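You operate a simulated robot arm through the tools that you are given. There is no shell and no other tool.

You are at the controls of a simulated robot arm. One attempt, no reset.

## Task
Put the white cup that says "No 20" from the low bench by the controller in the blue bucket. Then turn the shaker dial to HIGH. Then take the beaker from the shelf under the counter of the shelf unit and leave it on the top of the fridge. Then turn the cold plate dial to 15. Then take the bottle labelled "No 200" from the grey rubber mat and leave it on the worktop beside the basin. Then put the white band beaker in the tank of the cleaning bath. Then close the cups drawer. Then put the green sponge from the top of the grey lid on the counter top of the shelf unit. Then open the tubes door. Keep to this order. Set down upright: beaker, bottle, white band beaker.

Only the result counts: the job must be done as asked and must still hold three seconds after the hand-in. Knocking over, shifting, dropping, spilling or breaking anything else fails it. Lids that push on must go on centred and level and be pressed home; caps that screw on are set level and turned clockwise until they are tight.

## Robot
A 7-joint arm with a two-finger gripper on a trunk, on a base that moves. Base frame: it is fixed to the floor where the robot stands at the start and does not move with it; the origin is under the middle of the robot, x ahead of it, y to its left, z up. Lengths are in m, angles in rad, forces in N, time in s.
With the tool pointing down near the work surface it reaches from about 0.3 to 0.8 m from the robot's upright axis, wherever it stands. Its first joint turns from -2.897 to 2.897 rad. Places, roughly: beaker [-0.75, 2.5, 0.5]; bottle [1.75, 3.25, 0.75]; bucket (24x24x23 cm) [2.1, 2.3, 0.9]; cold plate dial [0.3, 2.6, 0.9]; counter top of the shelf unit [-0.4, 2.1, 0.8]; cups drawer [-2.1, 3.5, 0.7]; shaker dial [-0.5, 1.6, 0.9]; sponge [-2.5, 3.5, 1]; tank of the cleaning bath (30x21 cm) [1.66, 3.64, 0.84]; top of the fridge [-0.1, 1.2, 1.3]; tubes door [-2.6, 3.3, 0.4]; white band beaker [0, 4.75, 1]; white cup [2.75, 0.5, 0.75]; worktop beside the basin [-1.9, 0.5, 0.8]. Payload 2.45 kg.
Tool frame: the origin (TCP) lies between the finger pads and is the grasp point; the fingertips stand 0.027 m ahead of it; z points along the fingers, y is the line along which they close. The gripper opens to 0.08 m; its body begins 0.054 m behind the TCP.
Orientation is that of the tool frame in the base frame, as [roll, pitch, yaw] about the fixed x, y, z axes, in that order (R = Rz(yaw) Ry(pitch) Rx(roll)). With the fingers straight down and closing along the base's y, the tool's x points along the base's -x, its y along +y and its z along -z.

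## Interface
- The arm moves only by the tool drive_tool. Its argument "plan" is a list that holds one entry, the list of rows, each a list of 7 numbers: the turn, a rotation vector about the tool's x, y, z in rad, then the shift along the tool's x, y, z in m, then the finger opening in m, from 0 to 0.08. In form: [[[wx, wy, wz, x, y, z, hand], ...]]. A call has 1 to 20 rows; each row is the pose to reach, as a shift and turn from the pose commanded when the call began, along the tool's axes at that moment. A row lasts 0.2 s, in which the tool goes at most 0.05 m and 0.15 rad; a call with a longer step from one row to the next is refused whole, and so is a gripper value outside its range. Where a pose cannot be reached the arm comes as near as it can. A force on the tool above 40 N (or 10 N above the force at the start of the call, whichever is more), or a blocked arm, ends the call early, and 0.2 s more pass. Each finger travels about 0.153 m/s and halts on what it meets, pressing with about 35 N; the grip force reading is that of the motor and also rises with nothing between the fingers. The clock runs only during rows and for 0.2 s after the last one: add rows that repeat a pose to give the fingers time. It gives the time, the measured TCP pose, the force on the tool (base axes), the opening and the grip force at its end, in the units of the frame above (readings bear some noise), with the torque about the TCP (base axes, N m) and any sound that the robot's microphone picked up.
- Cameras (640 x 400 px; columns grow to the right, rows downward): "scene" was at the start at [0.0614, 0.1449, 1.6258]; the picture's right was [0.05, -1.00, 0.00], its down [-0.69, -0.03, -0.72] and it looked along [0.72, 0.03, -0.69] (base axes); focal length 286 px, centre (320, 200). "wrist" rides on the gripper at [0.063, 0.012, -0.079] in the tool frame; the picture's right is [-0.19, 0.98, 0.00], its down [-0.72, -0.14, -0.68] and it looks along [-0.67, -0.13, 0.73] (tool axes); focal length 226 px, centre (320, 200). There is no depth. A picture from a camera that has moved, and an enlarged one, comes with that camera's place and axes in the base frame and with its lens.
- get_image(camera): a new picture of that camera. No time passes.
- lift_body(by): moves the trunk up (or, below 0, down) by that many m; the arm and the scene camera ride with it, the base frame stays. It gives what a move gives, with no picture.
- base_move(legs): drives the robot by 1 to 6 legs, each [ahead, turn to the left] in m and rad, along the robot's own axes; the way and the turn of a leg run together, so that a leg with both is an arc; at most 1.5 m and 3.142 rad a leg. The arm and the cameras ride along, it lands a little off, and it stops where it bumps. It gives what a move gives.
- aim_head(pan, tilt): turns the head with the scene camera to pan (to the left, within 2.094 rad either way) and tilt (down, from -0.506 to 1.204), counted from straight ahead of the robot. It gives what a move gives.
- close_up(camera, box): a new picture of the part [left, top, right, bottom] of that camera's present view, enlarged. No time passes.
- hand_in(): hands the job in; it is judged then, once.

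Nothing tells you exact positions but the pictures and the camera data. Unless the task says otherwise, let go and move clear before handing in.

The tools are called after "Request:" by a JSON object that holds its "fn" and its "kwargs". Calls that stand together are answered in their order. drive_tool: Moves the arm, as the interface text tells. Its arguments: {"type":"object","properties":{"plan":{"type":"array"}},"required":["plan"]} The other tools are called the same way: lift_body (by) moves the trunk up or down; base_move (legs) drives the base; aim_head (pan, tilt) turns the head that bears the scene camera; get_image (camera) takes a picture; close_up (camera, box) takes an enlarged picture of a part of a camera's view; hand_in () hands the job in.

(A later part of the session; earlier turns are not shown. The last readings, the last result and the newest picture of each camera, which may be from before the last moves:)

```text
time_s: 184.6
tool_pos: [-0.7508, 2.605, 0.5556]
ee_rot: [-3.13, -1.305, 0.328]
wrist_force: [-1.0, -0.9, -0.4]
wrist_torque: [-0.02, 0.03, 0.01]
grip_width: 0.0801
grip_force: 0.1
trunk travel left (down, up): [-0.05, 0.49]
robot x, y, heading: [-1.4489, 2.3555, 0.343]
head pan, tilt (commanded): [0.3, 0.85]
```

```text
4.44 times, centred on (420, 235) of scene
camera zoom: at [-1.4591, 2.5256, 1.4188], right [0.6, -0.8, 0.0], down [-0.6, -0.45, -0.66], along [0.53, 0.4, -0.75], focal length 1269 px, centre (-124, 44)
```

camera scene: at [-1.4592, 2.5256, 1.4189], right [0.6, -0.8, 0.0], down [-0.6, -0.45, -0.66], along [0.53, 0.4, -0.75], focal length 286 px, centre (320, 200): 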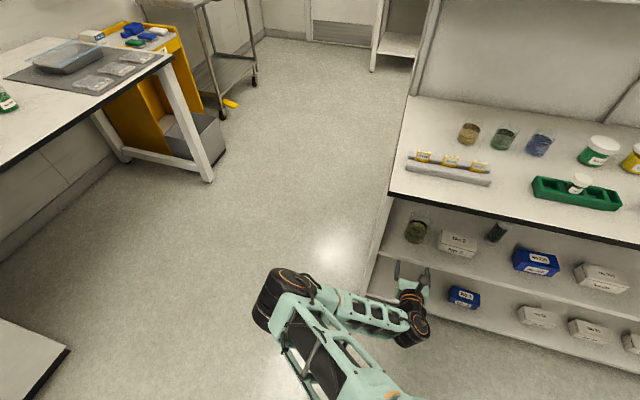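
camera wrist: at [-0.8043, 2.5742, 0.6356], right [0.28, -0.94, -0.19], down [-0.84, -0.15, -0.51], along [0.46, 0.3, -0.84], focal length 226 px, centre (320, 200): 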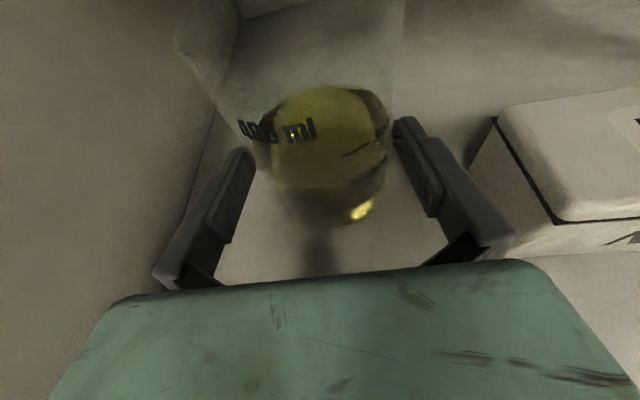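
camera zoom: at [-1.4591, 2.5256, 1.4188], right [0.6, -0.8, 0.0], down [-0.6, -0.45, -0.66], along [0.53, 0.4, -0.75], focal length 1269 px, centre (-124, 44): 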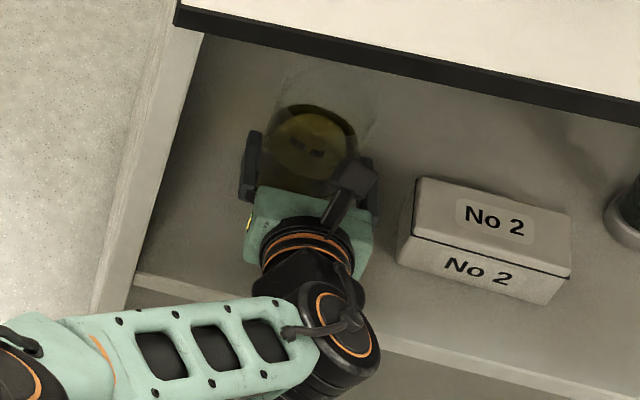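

The beaker got pushed along instead of entering the fingers, so it's as wide as or wider than the opening. I zoom in to see the contact before going on.

Request:
{"fn": "close_up", "kwargs": {"camera": "wrist", "box": [220, 70, 430, 210]}}

Request:
{"fn": "close_up", "kwargs": {"camera": "scene", "box": [400, 195, 460, 245]}}

```text
2.86 times, centred on (325, 140) of wrist
camera zoom: at [-0.8043, 2.5742, 0.6356], right [0.28, -0.94, -0.19], down [-0.84, -0.15, -0.51], along [0.46, 0.3, -0.84], focal length 646 px, centre (306, 371)
```

zoom: 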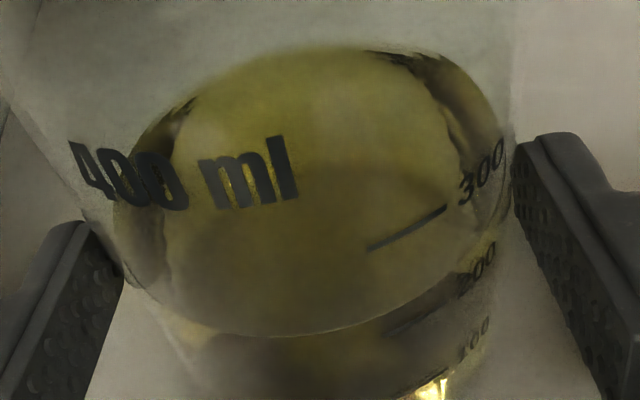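

```text
8.00 times, centred on (430, 220) of scene
camera zoom: at [-1.4591, 2.5256, 1.4188], right [0.6, -0.8, 0.0], down [-0.6, -0.45, -0.66], along [0.53, 0.4, -0.75], focal length 2284 px, centre (-560, 40)
```

zoom: 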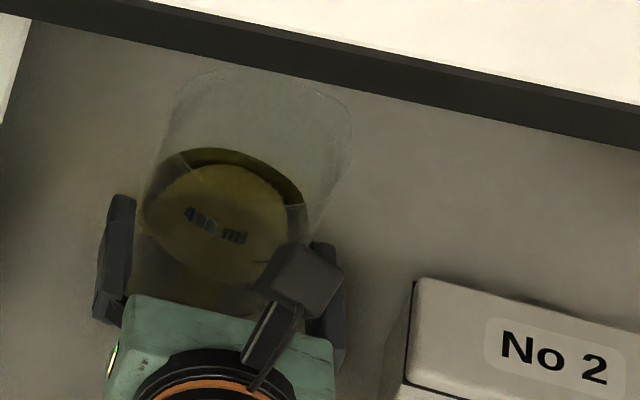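

The rim makes the beaker slightly too wide at this height; it stays upright. I back off, and will try lower where the body is narrowest, with more careful centring.

Request:
{"fn": "drive_tool", "kwargs": {"plan": [[[0, 0, 0, -0.005, 0, -0.02, 0.08], [0, 0, 0, -0.012, 0, -0.046, 0.08], [0, 0, 0, -0.028, 0, -0.042, 0.08], [0, 0, 0, -0.043, 0, -0.038, 0.08], [0, 0, 0, -0.043, 0, -0.038, 0.08]]]}}

Request:
{"fn": "get_image", "kwargs": {"camera": "wrist"}}

Request:
{"fn": "close_up", "kwargs": {"camera": "wrist", "box": [220, 20, 420, 170]}}

Request:
{"fn": "close_up", "kwargs": {"camera": "scene", "box": [390, 185, 460, 245]}}

```text
time_s: 185.8
tool_pos: [-0.7955, 2.5915, 0.5218]
ee_rot: [-3.128, -1.306, 0.328]
wrist_force: [0.5, 0.9, 0.3]
wrist_torque: [0.02, 0.0, 0.04]
grip_width: 0.0802
grip_force: 0.1
trunk travel left (down, up): [-0.05, 0.49]
robot x, y, heading: [-1.4534, 2.3513, 0.346]
head pan, tilt (commanded): [0.3, 0.85]
```

```text
taken
camera wrist: at [-0.8499, 2.5586, 0.6027], right [0.28, -0.94, -0.19], down [-0.84, -0.15, -0.51], along [0.46, 0.3, -0.84], focal length 226 px, centre (320, 200)
```

wrist: 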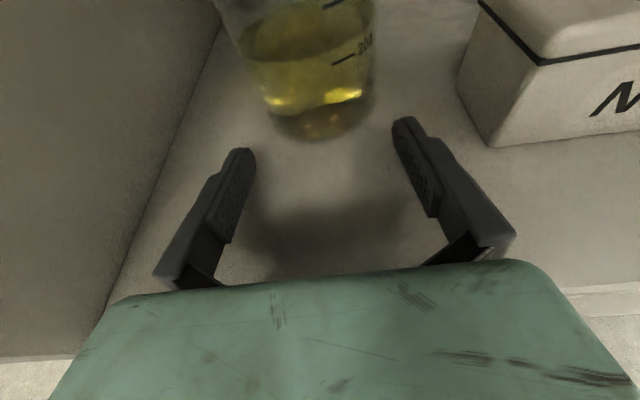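

```text
2.67 times, centred on (320, 95) of wrist
camera zoom: at [-0.8499, 2.5586, 0.6027], right [0.28, -0.94, -0.19], down [-0.84, -0.15, -0.51], along [0.46, 0.3, -0.84], focal length 603 px, centre (320, 480)
```

zoom: 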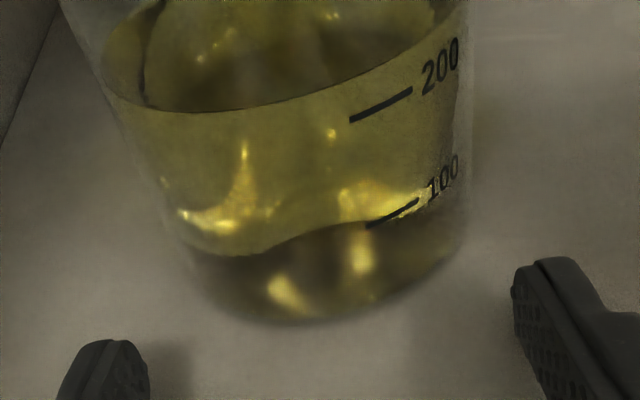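

```text
6.67 times, centred on (425, 215) of scene
camera zoom: at [-1.4591, 2.5256, 1.4188], right [0.6, -0.8, 0.0], down [-0.6, -0.45, -0.66], along [0.53, 0.4, -0.75], focal length 1904 px, centre (-380, 100)
```

zoom: 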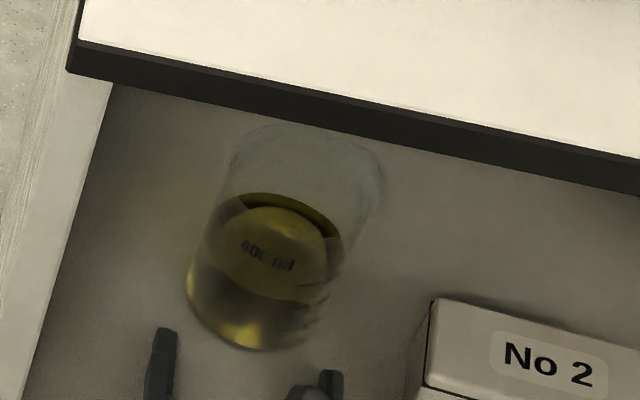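

I try the low approach: the beaker centre is within 1 mm of the centre line, about 89 mm ahead. I advance 62 mm and look.

Request:
{"fn": "drive_tool", "kwargs": {"plan": [[[0, 0, 0, 0.005, 0.0008, 0.012, 0.08], [0, 0, 0, 0.01, 0.0008, 0.029, 0.08], [0, 0, 0, 0.014, 0.0008, 0.044, 0.08], [0, 0, 0, 0.016, 0.0008, 0.052, 0.08], [0, 0, 0, 0.018, 0.0008, 0.059, 0.08], [0, 0, 0, 0.018, 0.0008, 0.059, 0.08]]]}}

Request:
{"fn": "close_up", "kwargs": {"camera": "wrist", "box": [200, 20, 440, 200]}}

Request:
{"fn": "close_up", "kwargs": {"camera": "scene", "box": [390, 185, 460, 245]}}

```text
time_s: 186.4
tool_pos: [-0.7757, 2.5951, 0.5242]
ee_rot: [-3.128, -1.306, 0.328]
wrist_force: [-16.0, -3.5, 12.2]
wrist_torque: [-0.24, 1.35, 0.13]
grip_width: 0.0799
grip_force: 0.1
trunk travel left (down, up): [-0.05, 0.49]
robot x, y, heading: [-1.4525, 2.3495, 0.347]
head pan, tilt (commanded): [0.3, 0.85]
stopped in row 2: the force on the tool passed its limit at 75 N (the readings are from after the stop); the commanded pose is now the measured one
```

```text
2.22 times, centred on (320, 110) of wrist
camera zoom: at [-0.8301, 2.5641, 0.6054], right [0.28, -0.94, -0.19], down [-0.85, -0.15, -0.51], along [0.45, 0.3, -0.84], focal length 502 px, centre (320, 400)
```

zoom: 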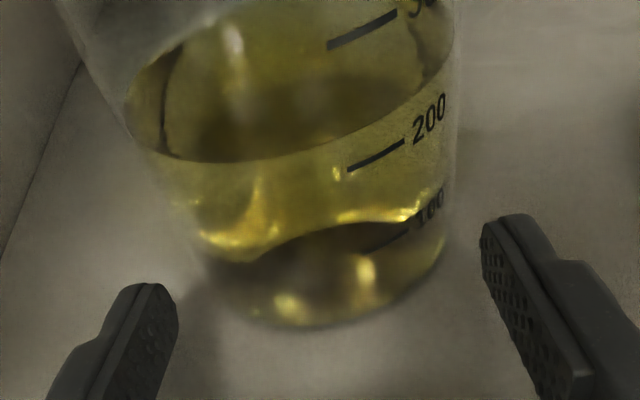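

```text
6.67 times, centred on (425, 215) of scene
camera zoom: at [-1.4614, 2.525, 1.4191], right [0.6, -0.8, 0.0], down [-0.6, -0.45, -0.66], along [0.53, 0.4, -0.75], focal length 1904 px, centre (-380, 100)
```

zoom: 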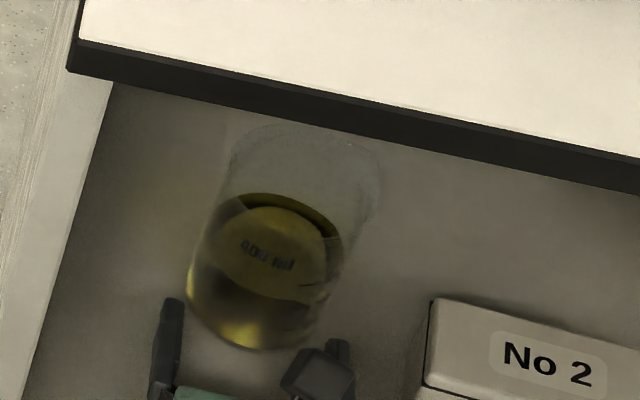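

That stop was the hand's underside meeting the shelf edge; the beaker is still upright. Since its outside is wider than the gripper, I'll instead pinch its right-hand wall (one finger inside above the liquid), coming in at a 35° slope. I back out, rise and tilt.

Request:
{"fn": "drive_tool", "kwargs": {"plan": [[[0, 0, 0, 0.0237, 0, -0.0271, 0.08], [0, 0, 0, 0.0278, 0, -0.0696, 0.08], [0, 0, 0, 0.0318, 0, -0.1121, 0.08], [0, 0, 0, 0.053, 0, -0.149, 0.08], [0, 0, 0, 0.0767, 0, -0.1761, 0.08], [0, 0, 0, 0.1153, 0, -0.1865, 0.08], [0, 0, 0, 0.154, 0, -0.197, 0.08], [0, -0.12, 0, 0.154, 0, -0.197, 0.08], [0, -0.24, 0, 0.154, 0, -0.197, 0.08], [0, -0.349, 0, 0.154, 0, -0.197, 0.08], [0, -0.349, 0, 0.154, 0, -0.197, 0.08]]]}}

Request:
{"fn": "get_image", "kwargs": {"camera": "wrist"}}

Request:
{"fn": "get_image", "kwargs": {"camera": "scene"}}

```text
time_s: 188.8
tool_pos: [-0.9155, 2.544, 0.7243]
ee_rot: [-3.136, -0.95, 0.335]
wrist_force: [-0.4, 0.7, -0.9]
wrist_torque: [-0.01, 0.03, 0.0]
grip_width: 0.0802
grip_force: 0.1
trunk travel left (down, up): [-0.05, 0.49]
robot x, y, heading: [-1.4557, 2.3504, 0.344]
head pan, tilt (commanded): [0.3, 0.85]
```

```text
taken
camera wrist: at [-0.9397, 2.5236, 0.8207], right [0.22, -0.96, -0.16], down [-0.96, -0.19, -0.19], along [0.15, 0.2, -0.97], focal length 226 px, centre (320, 200)
```

wrist: 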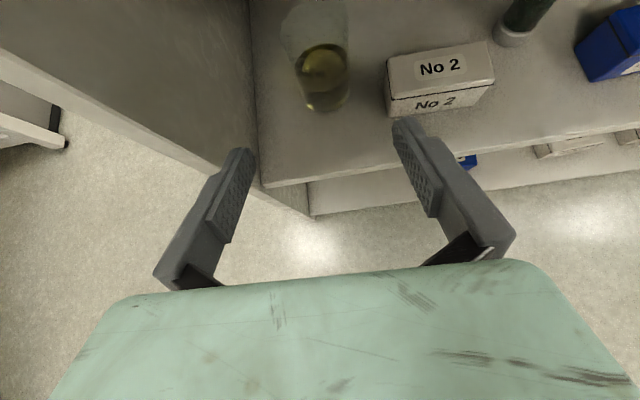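

```text
taken
camera scene: at [-1.4592, 2.5255, 1.4188], right [0.6, -0.8, 0.0], down [-0.6, -0.45, -0.66], along [0.53, 0.4, -0.75], focal length 286 px, centre (320, 200)
```

scene: 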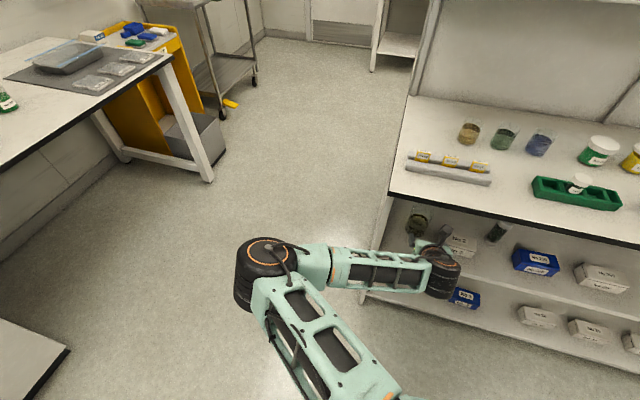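

Request:
{"fn": "close_up", "kwargs": {"camera": "wrist", "box": [250, 0, 410, 120]}}

Request:
{"fn": "close_up", "kwargs": {"camera": "scene", "box": [395, 190, 465, 250]}}

```text
3.33 times, centred on (330, 60) of wrist
camera zoom: at [-0.9397, 2.5236, 0.8207], right [0.22, -0.96, -0.16], down [-0.96, -0.19, -0.19], along [0.15, 0.2, -0.97], focal length 754 px, centre (287, 667)
```

zoom: 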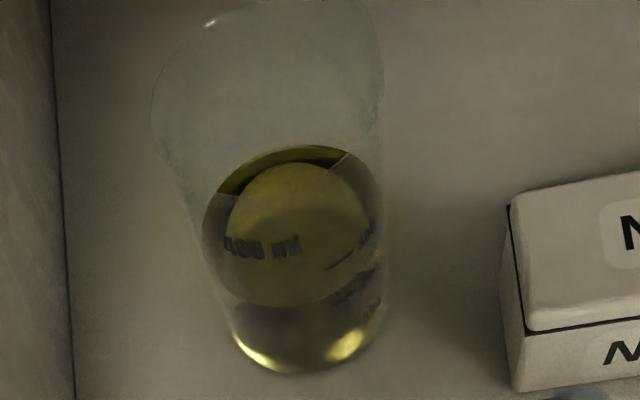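

```text
6.67 times, centred on (430, 220) of scene
camera zoom: at [-1.4592, 2.5255, 1.4188], right [0.6, -0.8, 0.0], down [-0.6, -0.45, -0.66], along [0.53, 0.4, -0.75], focal length 1904 px, centre (-413, 67)
```

zoom: 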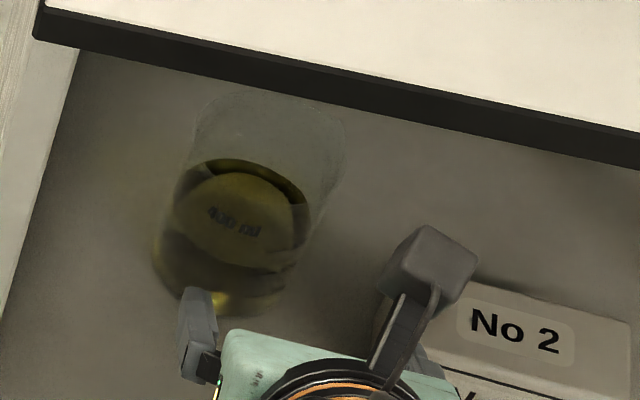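

I have a good top view: beaker centre ≈ (−0.712, 2.620), rim z ≈ 0.606, counter underside ≈ 0.80. I flatten the tilt to 28°, lower to just above rim height, line up with the right wall and go in horizontally part-way.

Request:
{"fn": "drive_tool", "kwargs": {"plan": [[[0, 0.133, 0, 0, 0, 0, 0.08], [0, 0.133, 0, 0, 0, 0, 0.08]]]}}

Request:
{"fn": "drive_tool", "kwargs": {"plan": [[[0, 0, 0, -0.0259, 0.0115, 0.0138, 0.08], [0, 0, 0, -0.0518, 0.023, 0.0275, 0.08], [0, 0, 0, -0.0777, 0.0344, 0.0413, 0.08], [0, 0, 0, -0.0542, 0.0344, 0.0855, 0.08], [0, 0, 0, -0.0307, 0.0344, 0.1296, 0.08], [0, 0, 0, -0.0214, 0.0344, 0.1473, 0.08], [0, 0, 0, -0.0214, 0.0344, 0.1473, 0.08]]]}}

Request:
{"fn": "get_image", "kwargs": {"camera": "wrist"}}

Request:
{"fn": "close_up", "kwargs": {"camera": "scene", "box": [370, 180, 490, 270]}}

```text
time_s: 189.4
tool_pos: [-0.9159, 2.5452, 0.7245]
ee_rot: [-3.133, -1.087, 0.333]
wrist_force: [0.2, 0.5, -0.1]
wrist_torque: [-0.03, 0.06, -0.01]
grip_width: 0.0799
grip_force: 0.0
trunk travel left (down, up): [-0.05, 0.49]
robot x, y, heading: [-1.4579, 2.3525, 0.34]
head pan, tilt (commanded): [0.3, 0.85]
```

```text
time_s: 191.0
tool_pos: [-0.7906, 2.5545, 0.6386]
ee_rot: [-3.135, -1.084, 0.333]
wrist_force: [1.0, 0.1, 0.8]
wrist_torque: [0.01, 0.02, 0.02]
grip_width: 0.0798
grip_force: 0.1
trunk travel left (down, up): [-0.05, 0.49]
robot x, y, heading: [-1.4544, 2.3513, 0.344]
head pan, tilt (commanded): [0.3, 0.85]
```

```text
taken
camera wrist: at [-0.8253, 2.5283, 0.7301], right [0.24, -0.95, -0.17], down [-0.93, -0.18, -0.32], along [0.27, 0.24, -0.93], focal length 226 px, centre (320, 200)
```

wrist: 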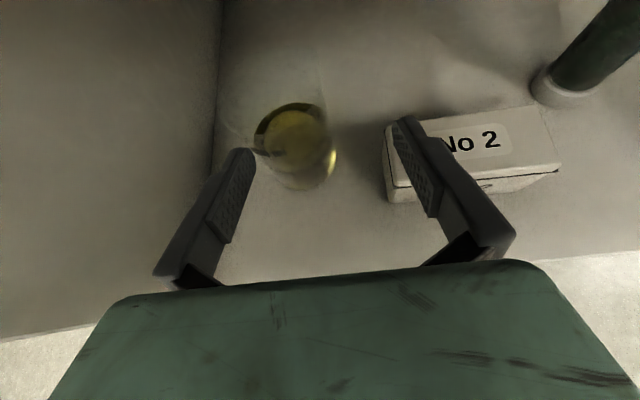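

```text
4.44 times, centred on (430, 225) of scene
camera zoom: at [-1.4591, 2.5255, 1.4188], right [0.6, -0.8, 0.0], down [-0.6, -0.45, -0.66], along [0.53, 0.4, -0.75], focal length 1269 px, centre (-169, 89)
```

zoom: 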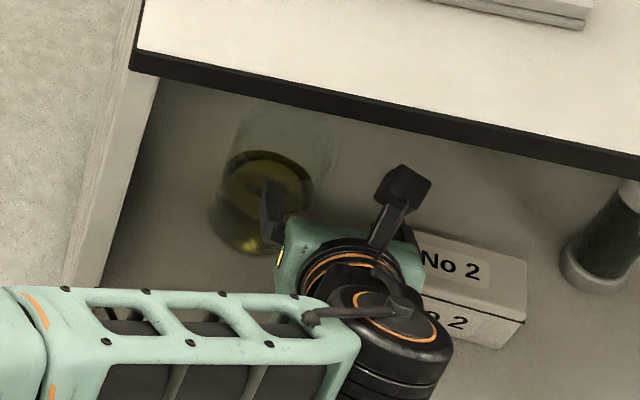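

Request:
{"fn": "close_up", "kwargs": {"camera": "wrist", "box": [190, 0, 430, 190]}}

Request:
{"fn": "close_up", "kwargs": {"camera": "scene", "box": [395, 190, 465, 250]}}

```text
2.11 times, centred on (310, 95) of wrist
camera zoom: at [-0.8253, 2.5283, 0.7301], right [0.24, -0.95, -0.17], down [-0.93, -0.18, -0.32], along [0.27, 0.24, -0.93], focal length 476 px, centre (341, 421)
```

zoom: 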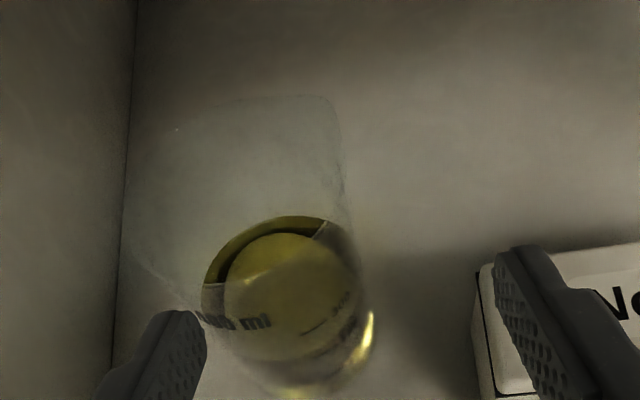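

```text
6.67 times, centred on (430, 220) of scene
camera zoom: at [-1.4591, 2.5255, 1.4188], right [0.6, -0.8, 0.0], down [-0.6, -0.45, -0.66], along [0.53, 0.4, -0.75], focal length 1904 px, centre (-413, 67)
```

zoom: 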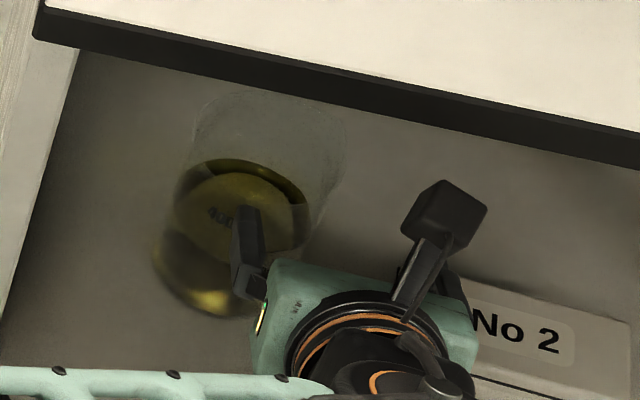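

The right wall is in line with the gripper's centre; the beaker's centre is 97 mm further in. I advance above rim height.

Request:
{"fn": "drive_tool", "kwargs": {"plan": [[[0, 0, 0, 0.0152, 0.0, 0.0286, 0.08], [0, 0, 0, 0.0304, 0.0, 0.0572, 0.08], [0, 0, 0, 0.0454, 0.0, 0.0857, 0.08], [0, 0, 0, 0.0454, 0.0, 0.0857, 0.08]]]}}

Request:
{"fn": "get_image", "kwargs": {"camera": "wrist"}}

Request:
{"fn": "close_up", "kwargs": {"camera": "scene", "box": [395, 190, 465, 250]}}

```text
time_s: 192.0
tool_pos: [-0.6965, 2.5868, 0.6364]
ee_rot: [-3.133, -1.086, 0.332]
wrist_force: [-0.1, 1.2, 0.8]
wrist_torque: [-0.01, -0.02, 0.0]
grip_width: 0.08
grip_force: 0.1
trunk travel left (down, up): [-0.05, 0.49]
robot x, y, heading: [-1.4547, 2.3507, 0.344]
head pan, tilt (commanded): [0.3, 0.85]
```

```text
taken
camera wrist: at [-0.7332, 2.5615, 0.7283], right [0.24, -0.95, -0.17], down [-0.93, -0.18, -0.32], along [0.27, 0.24, -0.93], focal length 226 px, centre (320, 200)
```

wrist: 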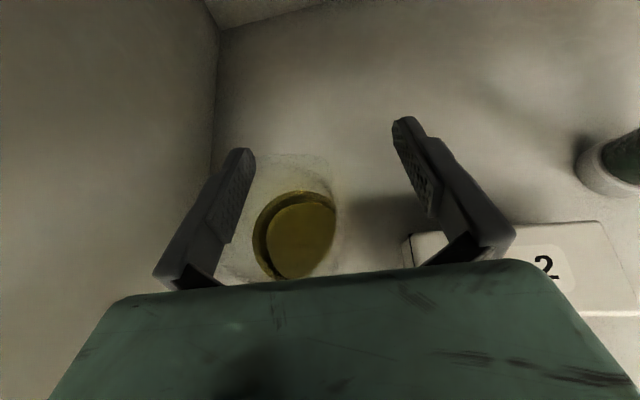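

```text
6.67 times, centred on (430, 220) of scene
camera zoom: at [-1.4591, 2.5255, 1.4188], right [0.6, -0.8, 0.0], down [-0.6, -0.45, -0.66], along [0.53, 0.4, -0.75], focal length 1904 px, centre (-413, 67)
```

zoom: 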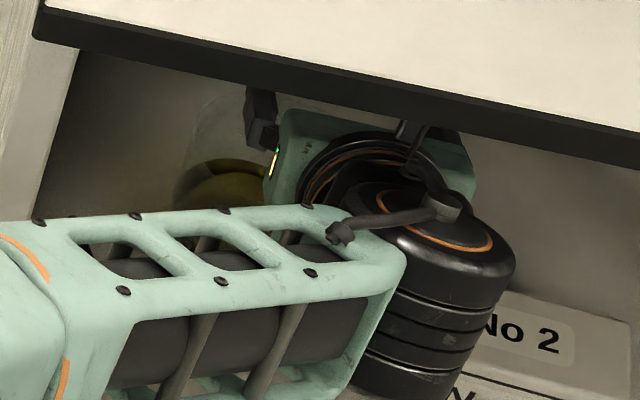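

Request:
{"fn": "close_up", "kwargs": {"camera": "wrist", "box": [200, 120, 440, 290]}}

```text
2.35 times, centred on (320, 205) of wrist
camera zoom: at [-0.7332, 2.5615, 0.7283], right [0.24, -0.95, -0.17], down [-0.93, -0.18, -0.32], along [0.27, 0.24, -0.93], focal length 532 px, centre (320, 188)
```

zoom: 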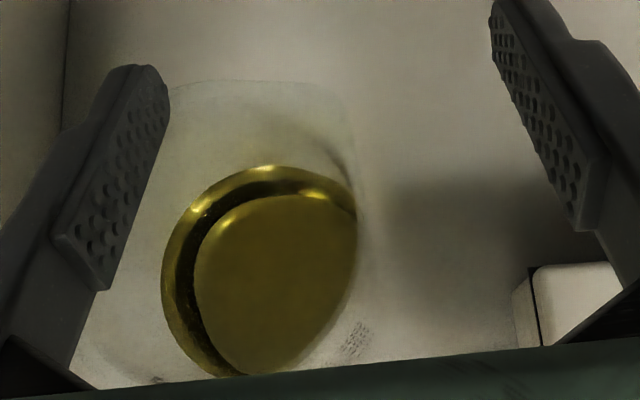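

The inner finger is over the beaker's opening and the outer finger is outside the right wall. I descend straight down slowly.

Request:
{"fn": "drive_tool", "kwargs": {"plan": [[[0, 0, 0, -0.0088, 0, 0.0047, 0.08], [0, 0, 0, -0.0177, 0, 0.0094, 0.08], [0, 0, 0, -0.0256, 0, 0.0135, 0.08], [0, 0, 0, -0.0327, 0, 0.0173, 0.08], [0, 0, 0, -0.0327, 0, 0.0173, 0.08]]]}}

Request:
{"fn": "close_up", "kwargs": {"camera": "wrist", "box": [200, 120, 440, 290]}}

Request:
{"fn": "get_image", "kwargs": {"camera": "scene"}}

```text
time_s: 192.6
tool_pos: [-0.6942, 2.5929, 0.6321]
ee_rot: [-3.113, -1.106, 0.319]
wrist_force: [-1.6, 1.1, 14.2]
wrist_torque: [0.78, -0.21, 0.01]
grip_width: 0.0779
grip_force: 0.2
trunk travel left (down, up): [-0.05, 0.49]
robot x, y, heading: [-1.4542, 2.351, 0.336]
head pan, tilt (commanded): [0.3, 0.85]
stopped in row 2: the force on the tool passed its limit at 47 N (the readings are from after the stop); the commanded pose is now the measured one
```

```text
2.35 times, centred on (320, 205) of wrist
camera zoom: at [-0.7305, 2.5652, 0.7231], right [0.25, -0.95, -0.18], down [-0.93, -0.18, -0.34], along [0.29, 0.25, -0.92], focal length 532 px, centre (320, 188)
```

zoom: 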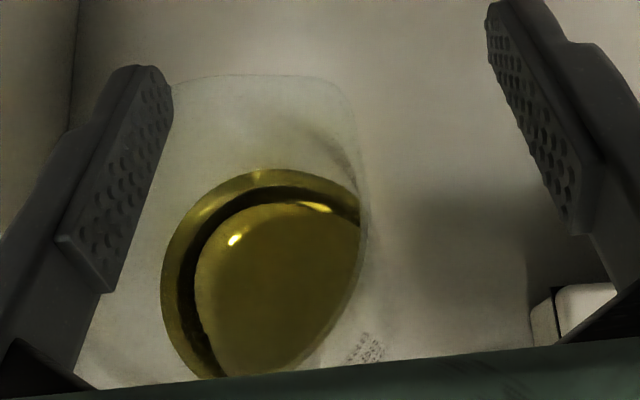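

```text
taken
camera scene: at [-1.4604, 2.5252, 1.4188], right [0.6, -0.8, 0.0], down [-0.6, -0.45, -0.66], along [0.53, 0.4, -0.75], focal length 286 px, centre (320, 200)
```

scene: 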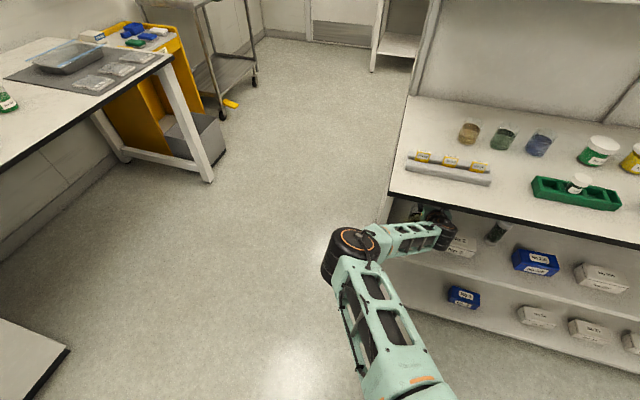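

The inner fingertip seems to have touched the far rim: the rim is a bit higher (~0.62) and the beaker ~1 cm closer than I took it. I rise, shift back 15 mm and look again.

Request:
{"fn": "drive_tool", "kwargs": {"plan": [[[0, 0, 0, 0.0179, 0, -0.009, 0.08], [0, 0, 0, 0.0203, 0, -0.0265, 0.08], [0, 0, 0, 0.0203, 0, -0.0265, 0.08]]]}}

Request:
{"fn": "close_up", "kwargs": {"camera": "wrist", "box": [200, 120, 440, 290]}}

Request:
{"fn": "get_image", "kwargs": {"camera": "wrist"}}

```text
time_s: 193.4
tool_pos: [-0.7097, 2.5862, 0.6584]
ee_rot: [-3.118, -1.101, 0.324]
wrist_force: [-0.3, -0.2, 0.3]
wrist_torque: [0.03, 0.0, -0.02]
grip_width: 0.0803
grip_force: 0.1
trunk travel left (down, up): [-0.05, 0.49]
robot x, y, heading: [-1.4536, 2.3514, 0.346]
head pan, tilt (commanded): [0.3, 0.85]
```

```text
2.35 times, centred on (320, 205) of wrist
camera zoom: at [-0.7453, 2.5603, 0.7498], right [0.25, -0.95, -0.18], down [-0.93, -0.18, -0.33], along [0.28, 0.25, -0.93], focal length 532 px, centre (320, 188)
```

zoom: 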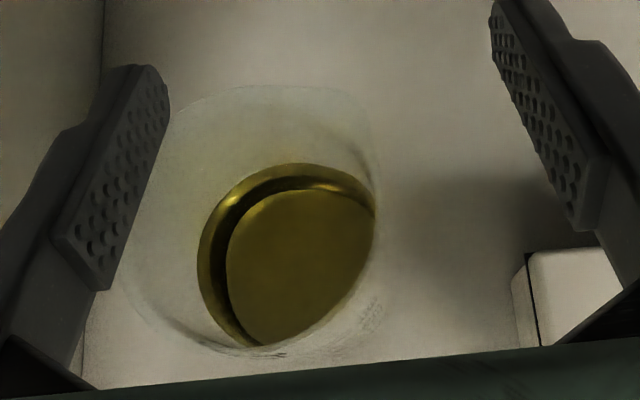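

```text
taken
camera wrist: at [-0.7453, 2.5603, 0.7498], right [0.25, -0.95, -0.18], down [-0.93, -0.18, -0.33], along [0.28, 0.25, -0.93], focal length 226 px, centre (320, 200)
```

wrist: 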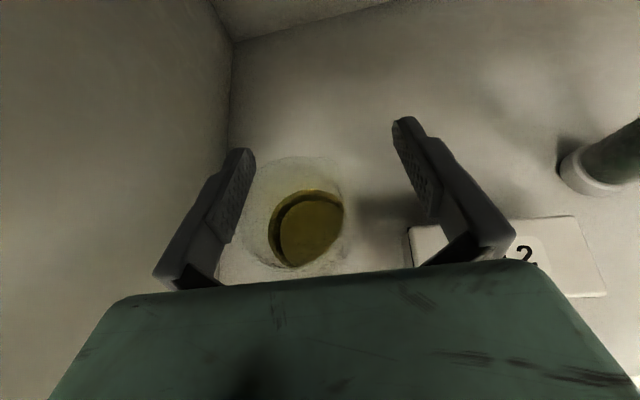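

Now I see the whole rim. Taking rim z≈0.61, its centre is ~7 mm ahead and 30 mm left of the TCP; I shift 6 mm right and descend again slowly.

Request:
{"fn": "drive_tool", "kwargs": {"plan": [[[0, 0, 0, 0, 0.006, 0, 0.08], [0, 0, 0, -0.0107, 0.006, 0.0054, 0.08], [0, 0, 0, -0.0196, 0.006, 0.0099, 0.08], [0, 0, 0, -0.0268, 0.006, 0.0136, 0.08], [0, 0, 0, -0.0321, 0.006, 0.0163, 0.08], [0, 0, 0, -0.0375, 0.006, 0.019, 0.08], [0, 0, 0, -0.0423, 0.006, 0.0214, 0.08], [0, 0, 0, -0.0423, 0.006, 0.0214, 0.08]]]}}

Request:
{"fn": "close_up", "kwargs": {"camera": "wrist", "box": [200, 120, 440, 290]}}

```text
time_s: 195.2
tool_pos: [-0.7057, 2.5804, 0.6113]
ee_rot: [-3.119, -1.101, 0.323]
wrist_force: [0.3, 0.6, -0.5]
wrist_torque: [-0.05, -0.02, -0.01]
grip_width: 0.0802
grip_force: 0.0
trunk travel left (down, up): [-0.05, 0.49]
robot x, y, heading: [-1.4552, 2.3518, 0.348]
head pan, tilt (commanded): [0.3, 0.85]
```

```text
2.35 times, centred on (320, 205) of wrist
camera zoom: at [-0.7425, 2.5547, 0.7018], right [0.25, -0.95, -0.18], down [-0.93, -0.18, -0.33], along [0.28, 0.25, -0.93], focal length 532 px, centre (320, 188)
```

zoom: 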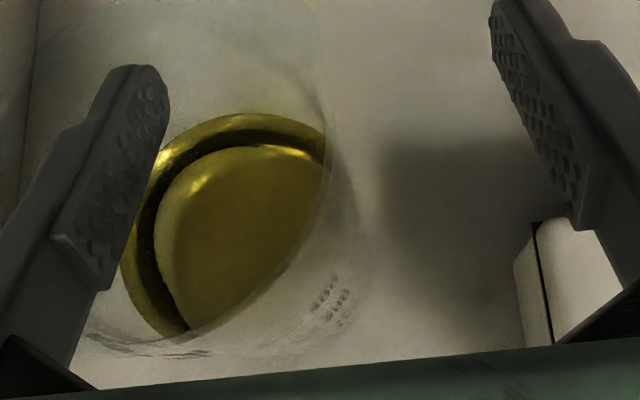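

No contact – the inner finger is inside the beaker. I close gently onto the wall.

Request:
{"fn": "drive_tool", "kwargs": {"plan": [[[0, 0, 0, 0, 0, 0, 0.06], [0, 0, 0, 0, 0, 0, 0.04], [0, 0, 0, 0, 0, 0, 0.025], [0, 0, 0, 0, 0, 0, 0.015], [0, 0, 0, 0, 0, 0, 0.005], [0, 0, 0, 0, 0, 0, 0.0], [0, 0, 0, 0, 0, 0, 0.0]]]}}

Request:
{"fn": "get_image", "kwargs": {"camera": "wrist"}}

Request:
{"fn": "close_up", "kwargs": {"camera": "wrist", "box": [200, 120, 440, 290]}}

```text
time_s: 196.8
tool_pos: [-0.706, 2.5807, 0.6103]
ee_rot: [-3.118, -1.102, 0.323]
wrist_force: [2.0, -0.2, 3.3]
wrist_torque: [-0.05, -0.12, -0.05]
grip_width: 0.0065
grip_force: 34.9
trunk travel left (down, up): [-0.05, 0.49]
robot x, y, heading: [-1.4559, 2.3551, 0.346]
head pan, tilt (commanded): [0.3, 0.85]
```

```text
taken
camera wrist: at [-0.7424, 2.5548, 0.7025], right [0.25, -0.95, -0.18], down [-0.93, -0.18, -0.33], along [0.28, 0.25, -0.93], focal length 226 px, centre (320, 200)
```

wrist: 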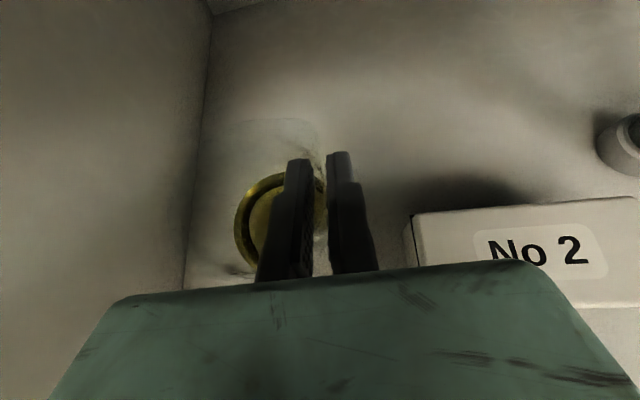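

```text
2.35 times, centred on (320, 205) of wrist
camera zoom: at [-0.7424, 2.5548, 0.7025], right [0.25, -0.95, -0.18], down [-0.93, -0.18, -0.33], along [0.28, 0.25, -0.93], focal length 532 px, centre (320, 188)
```

zoom: 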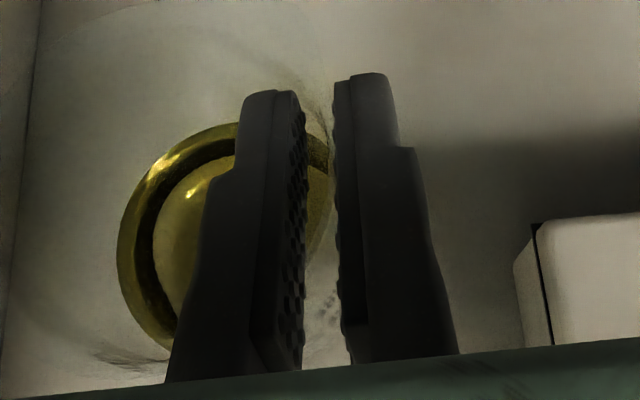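

The wall is pinched at 6.5 mm with 35 N. I lift 3 cm slowly and look.

Request:
{"fn": "drive_tool", "kwargs": {"plan": [[[0, 0, 0, 0.0045, 0, -0.0023, 0.0], [0, 0, 0, 0.0089, 0, -0.0045, 0.0], [0, 0, 0, 0.0134, 0, -0.0068, 0.0], [0, 0, 0, 0.0178, 0, -0.009, 0.0], [0, 0, 0, 0.0223, 0, -0.0113, 0.0], [0, 0, 0, 0.0268, 0, -0.0136, 0.0], [0, 0, 0, 0.0268, 0, -0.0136, 0.0]]]}}

Request:
{"fn": "get_image", "kwargs": {"camera": "wrist"}}

Request:
{"fn": "get_image", "kwargs": {"camera": "scene"}}

Request:
{"fn": "close_up", "kwargs": {"camera": "scene", "box": [390, 180, 470, 250]}}

```text
time_s: 198.4
tool_pos: [-0.7058, 2.5817, 0.6426]
ee_rot: [-3.119, -1.101, 0.324]
wrist_force: [1.0, -0.3, -2.7]
wrist_torque: [-0.15, 0.0, -0.03]
grip_width: 0.0071
grip_force: 35.1
trunk travel left (down, up): [-0.05, 0.49]
robot x, y, heading: [-1.4569, 2.353, 0.34]
head pan, tilt (commanded): [0.3, 0.85]
```

```text
taken
camera wrist: at [-0.7425, 2.5542, 0.7328], right [0.25, -0.95, -0.18], down [-0.93, -0.18, -0.33], along [0.28, 0.25, -0.93], focal length 226 px, centre (320, 200)
```

wrist: 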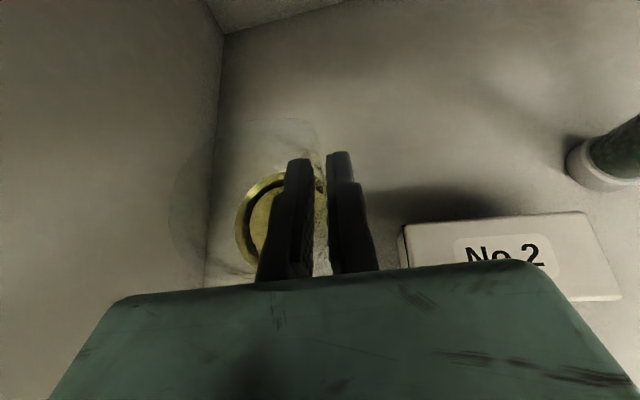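

```text
taken
camera scene: at [-1.4589, 2.5256, 1.4188], right [0.6, -0.8, 0.0], down [-0.6, -0.45, -0.66], along [0.53, 0.4, -0.75], focal length 286 px, centre (320, 200)
```

scene: 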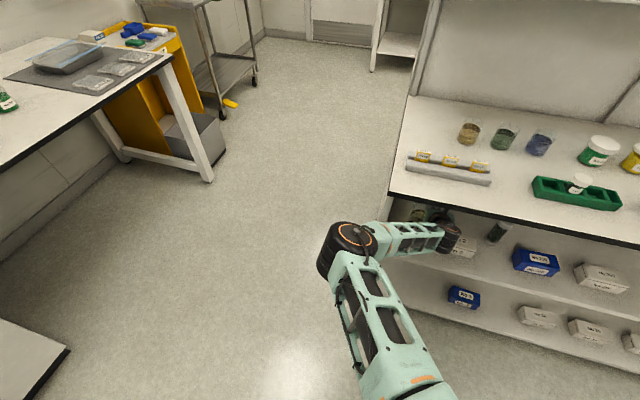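

```text
5.71 times, centred on (430, 215) of scene
camera zoom: at [-1.4589, 2.5256, 1.4188], right [0.6, -0.8, 0.0], down [-0.6, -0.45, -0.66], along [0.53, 0.4, -0.75], focal length 1632 px, centre (-309, 114)
```

zoom: 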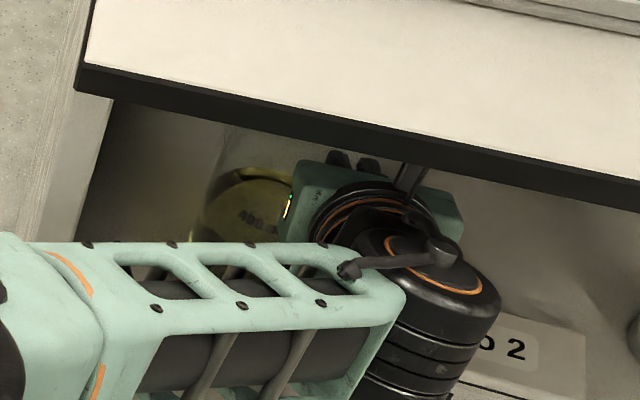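

The beaker is lifted (≈0.28 kg) and stays level. I back the whole robot out so the beaker leaves the shelf.

Request:
{"fn": "base_move", "kwargs": {"legs": [[-0.32, 0]]}}

Request:
{"fn": "get_image", "kwargs": {"camera": "wrist"}}

Request:
{"fn": "get_image", "kwargs": {"camera": "scene"}}

```text
time_s: 200.6
tool_pos: [-1.0044, 2.4723, 0.6397]
ee_rot: [-3.12, -1.097, 0.322]
wrist_force: [0.3, 0.8, -3.2]
wrist_torque: [-0.16, 0.01, -0.02]
grip_width: 0.0067
grip_force: 34.9
trunk travel left (down, up): [-0.05, 0.49]
robot x, y, heading: [-1.7513, 2.2453, 0.339]
head pan, tilt (commanded): [0.3, 0.85]
stopped in leg 1: the robot was blocked; the commanded pose is now the measured one
```

```text
taken
camera wrist: at [-1.0401, 2.4465, 0.7314], right [0.25, -0.95, -0.18], down [-0.93, -0.18, -0.33], along [0.28, 0.25, -0.93], focal length 226 px, centre (320, 200)
```

wrist: 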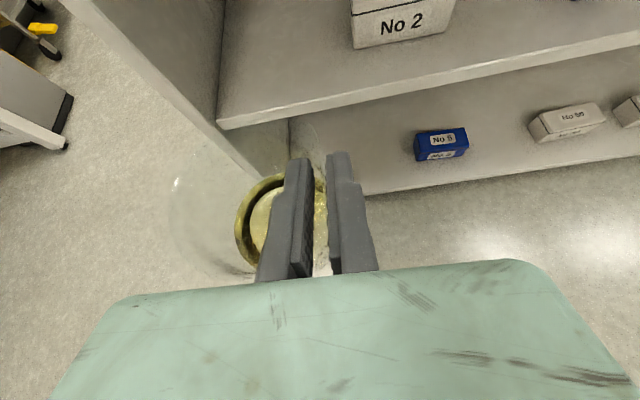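

```text
taken
camera scene: at [-1.7559, 2.4194, 1.4188], right [0.6, -0.8, 0.0], down [-0.6, -0.45, -0.66], along [0.53, 0.4, -0.75], focal length 286 px, centre (320, 200)
```

scene: 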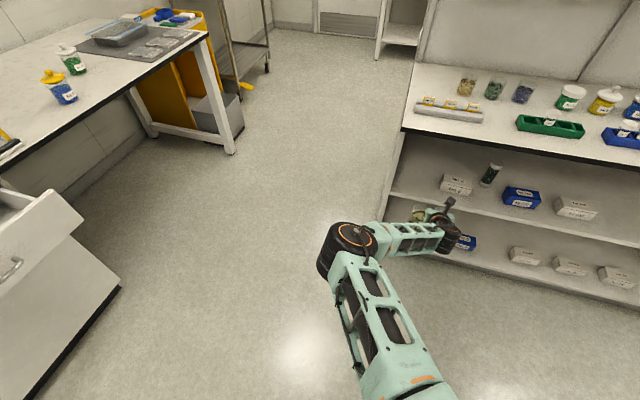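

The base touched something behind (the bin, probably). I ease forward a little and look back.

Request:
{"fn": "base_move", "kwargs": {"legs": [[0.04, 0]]}}

Request:
{"fn": "aim_head", "kwargs": {"pan": 2.09, "tilt": 0.9}}

Request:
{"fn": "get_image", "kwargs": {"camera": "scene"}}

Request:
{"fn": "aim_head", "kwargs": {"pan": -2.09, "tilt": 0.9}}

Request:
{"fn": "get_image", "kwargs": {"camera": "scene"}}

```text
time_s: 201.5
tool_pos: [-0.9654, 2.4849, 0.6417]
ee_rot: [-3.12, -1.1, 0.322]
wrist_force: [-0.1, 1.1, -4.3]
wrist_torque: [-0.1, -0.05, -0.05]
grip_width: 0.0069
grip_force: 34.6
trunk travel left (down, up): [-0.05, 0.49]
robot x, y, heading: [-1.7132, 2.2595, 0.341]
head pan, tilt (commanded): [0.3, 0.85]
```

```text
time_s: 203.2
tool_pos: [-0.9662, 2.4857, 0.6398]
ee_rot: [-3.119, -1.1, 0.323]
wrist_force: [0.1, -0.1, -3.8]
wrist_torque: [-0.12, -0.01, 0.02]
grip_width: 0.0067
grip_force: 35.1
trunk travel left (down, up): [-0.05, 0.49]
robot x, y, heading: [-1.7151, 2.2551, 0.343]
head pan, tilt (commanded): [2.089, 0.901]
```

```text
taken
camera scene: at [-1.8384, 2.4351, 1.415], right [0.65, 0.76, 0.0], down [0.59, -0.51, -0.62], along [-0.47, 0.4, -0.78], focal length 286 px, centre (320, 200)
```

scene: 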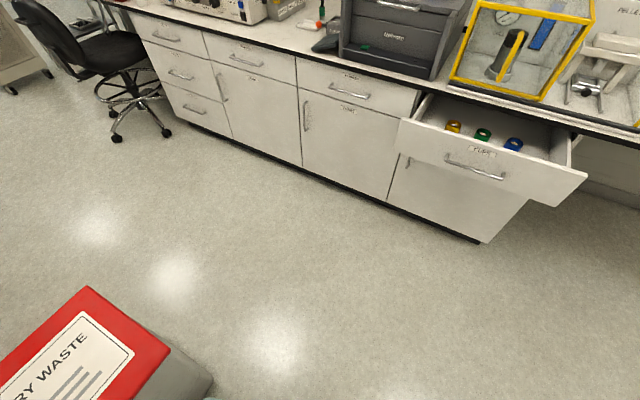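

```text
time_s: 206.6
tool_pos: [-0.9664, 2.4863, 0.6414]
ee_rot: [-3.122, -1.101, 0.323]
wrist_force: [-0.8, -0.3, -3.9]
wrist_torque: [-0.15, -0.04, 0.02]
grip_width: 0.0067
grip_force: 34.9
trunk travel left (down, up): [-0.05, 0.49]
robot x, y, heading: [-1.7138, 2.261, 0.345]
head pan, tilt (commanded): [-2.089, 0.901]
```

```text
taken
camera scene: at [-1.7944, 2.3115, 1.415], right [-0.98, 0.17, 0.0], down [0.14, 0.77, -0.62], along [-0.11, -0.61, -0.78], focal length 286 px, centre (320, 200)
```

scene: 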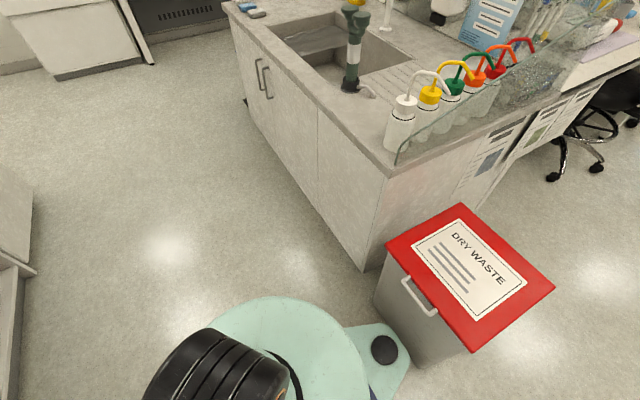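

The base's rear foot had only touched the bin, which still stands square. Now I raise the trunk fully so the beaker can go over the fridge top.

Request:
{"fn": "lift_body", "kwargs": {"by": 0.48}}

Request:
{"fn": "aim_head", "kwargs": {"pan": 0.1, "tilt": 0.7}}

Request:
{"fn": "get_image", "kwargs": {"camera": "scene"}}

Request:
{"fn": "get_image", "kwargs": {"camera": "wrist"}}

```text
refused: 0.48 is not a number from -0.4 to 0.4
```

```text
time_s: 208.7
tool_pos: [-0.9661, 2.485, 0.6412]
ee_rot: [-3.119, -1.099, 0.324]
wrist_force: [-0.2, 0.6, -3.1]
wrist_torque: [-0.14, -0.05, 0.01]
grip_width: 0.007
grip_force: 35.4
trunk travel left (down, up): [-0.05, 0.49]
robot x, y, heading: [-1.7125, 2.2624, 0.343]
head pan, tilt (commanded): [0.099, 0.7]
```

```text
taken
camera scene: at [-1.7044, 2.4221, 1.4311], right [0.43, -0.9, 0.0], down [-0.58, -0.28, -0.76], along [0.69, 0.33, -0.64], focal length 286 px, centre (320, 200)
```

scene: 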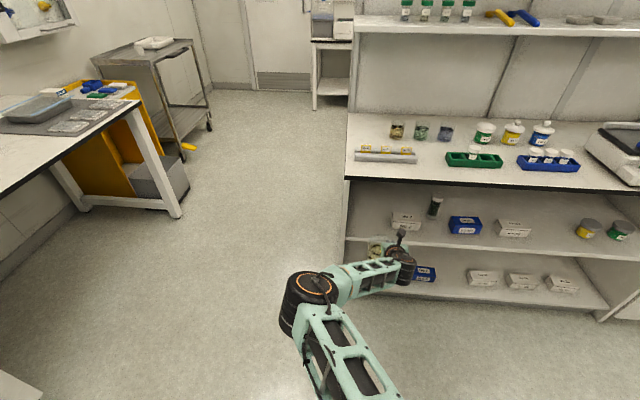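

```text
taken
camera wrist: at [-1.0026, 2.4597, 0.7319], right [0.25, -0.95, -0.18], down [-0.93, -0.18, -0.33], along [0.28, 0.25, -0.93], focal length 226 px, centre (320, 200)
```

wrist: 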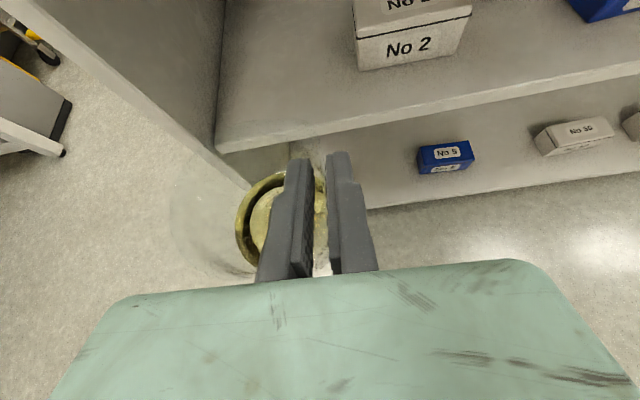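

Request:
{"fn": "lift_body", "kwargs": {"by": 0.4}}

Request:
{"fn": "lift_body", "kwargs": {"by": 0.08}}

Request:
{"fn": "get_image", "kwargs": {"camera": "wrist"}}

Request:
{"fn": "get_image", "kwargs": {"camera": "scene"}}

```text
time_s: 212.5
tool_pos: [-0.9665, 2.486, 1.0399]
ee_rot: [-3.121, -1.097, 0.321]
wrist_force: [-0.4, -0.3, -3.5]
wrist_torque: [-0.12, -0.05, -0.01]
grip_width: 0.0069
grip_force: 35.7
trunk travel left (down, up): [-0.45, 0.09]
robot x, y, heading: [-1.7139, 2.2588, 0.343]
head pan, tilt (commanded): [0.099, 0.7]
```

```text
time_s: 213.7
tool_pos: [-0.9657, 2.4857, 1.1197]
ee_rot: [-3.121, -1.097, 0.324]
wrist_force: [0.2, 0.2, -3.0]
wrist_torque: [-0.14, -0.1, -0.02]
grip_width: 0.0065
grip_force: 34.9
trunk travel left (down, up): [-0.53, 0.01]
robot x, y, heading: [-1.715, 2.261, 0.343]
head pan, tilt (commanded): [0.099, 0.7]
```

```text
taken
camera wrist: at [-1.0022, 2.4599, 1.2115], right [0.24, -0.95, -0.18], down [-0.93, -0.18, -0.33], along [0.28, 0.25, -0.93], focal length 226 px, centre (320, 200)
```

wrist: 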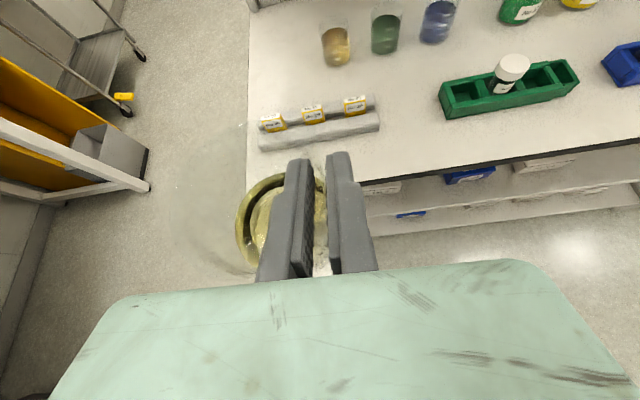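

```text
taken
camera scene: at [-1.7039, 2.4224, 1.9109], right [0.43, -0.9, 0.0], down [-0.58, -0.28, -0.76], along [0.69, 0.33, -0.64], focal length 286 px, centre (320, 200)
```

scene: 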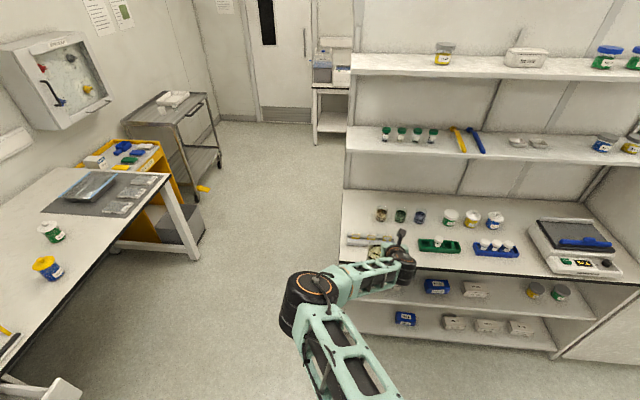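

Beaker still level. I raise it a further 0.3 m with the arm.

Request:
{"fn": "drive_tool", "kwargs": {"plan": [[[0, 0, 0, 0.0335, 0, -0.017, 0.0], [0, 0, 0, 0.0669, 0, -0.0339, 0.0], [0, 0, 0, 0.1004, 0, -0.0509, 0.0], [0, 0, 0, 0.1338, 0, -0.0678, 0.0], [0, 0, 0, 0.1673, 0, -0.0848, 0.0], [0, 0, 0, 0.2007, 0, -0.1018, 0.0], [0, 0, 0, 0.2342, 0, -0.1187, 0.0], [0, 0, 0, 0.2676, 0, -0.1357, 0.0], [0, 0, 0, 0.2676, 0, -0.1357, 0.0]]]}}

Request:
{"fn": "get_image", "kwargs": {"camera": "wrist"}}

Request:
{"fn": "get_image", "kwargs": {"camera": "scene"}}

```text
time_s: 215.7
tool_pos: [-0.9642, 2.4839, 1.4191]
ee_rot: [-3.12, -1.097, 0.322]
wrist_force: [0.2, -0.1, -3.8]
wrist_torque: [-0.11, -0.06, 0.01]
grip_width: 0.0068
grip_force: 35.1
trunk travel left (down, up): [-0.53, 0.01]
robot x, y, heading: [-1.7113, 2.2602, 0.343]
head pan, tilt (commanded): [0.099, 0.7]
```

```text
taken
camera wrist: at [-1.0013, 2.4586, 1.5102], right [0.24, -0.95, -0.18], down [-0.93, -0.18, -0.33], along [0.28, 0.25, -0.93], focal length 226 px, centre (320, 200)
```

wrist: 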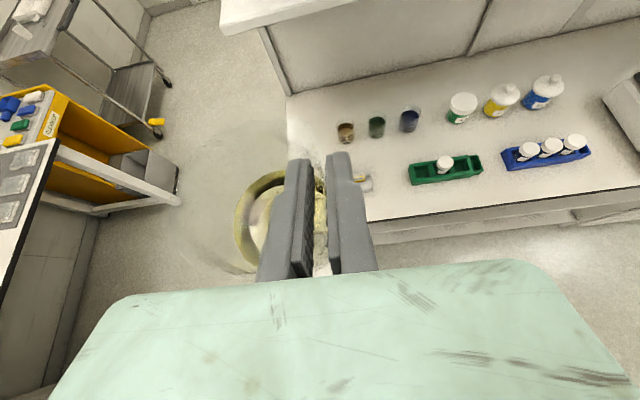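

```text
taken
camera scene: at [-1.7034, 2.4231, 1.9109], right [0.43, -0.9, 0.0], down [-0.58, -0.28, -0.76], along [0.69, 0.33, -0.65], focal length 286 px, centre (320, 200)
```

scene: 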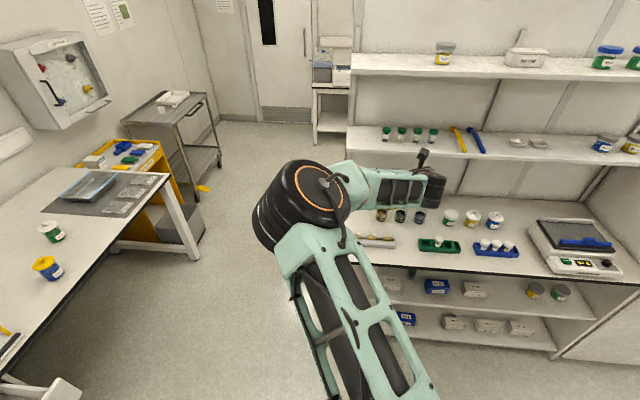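

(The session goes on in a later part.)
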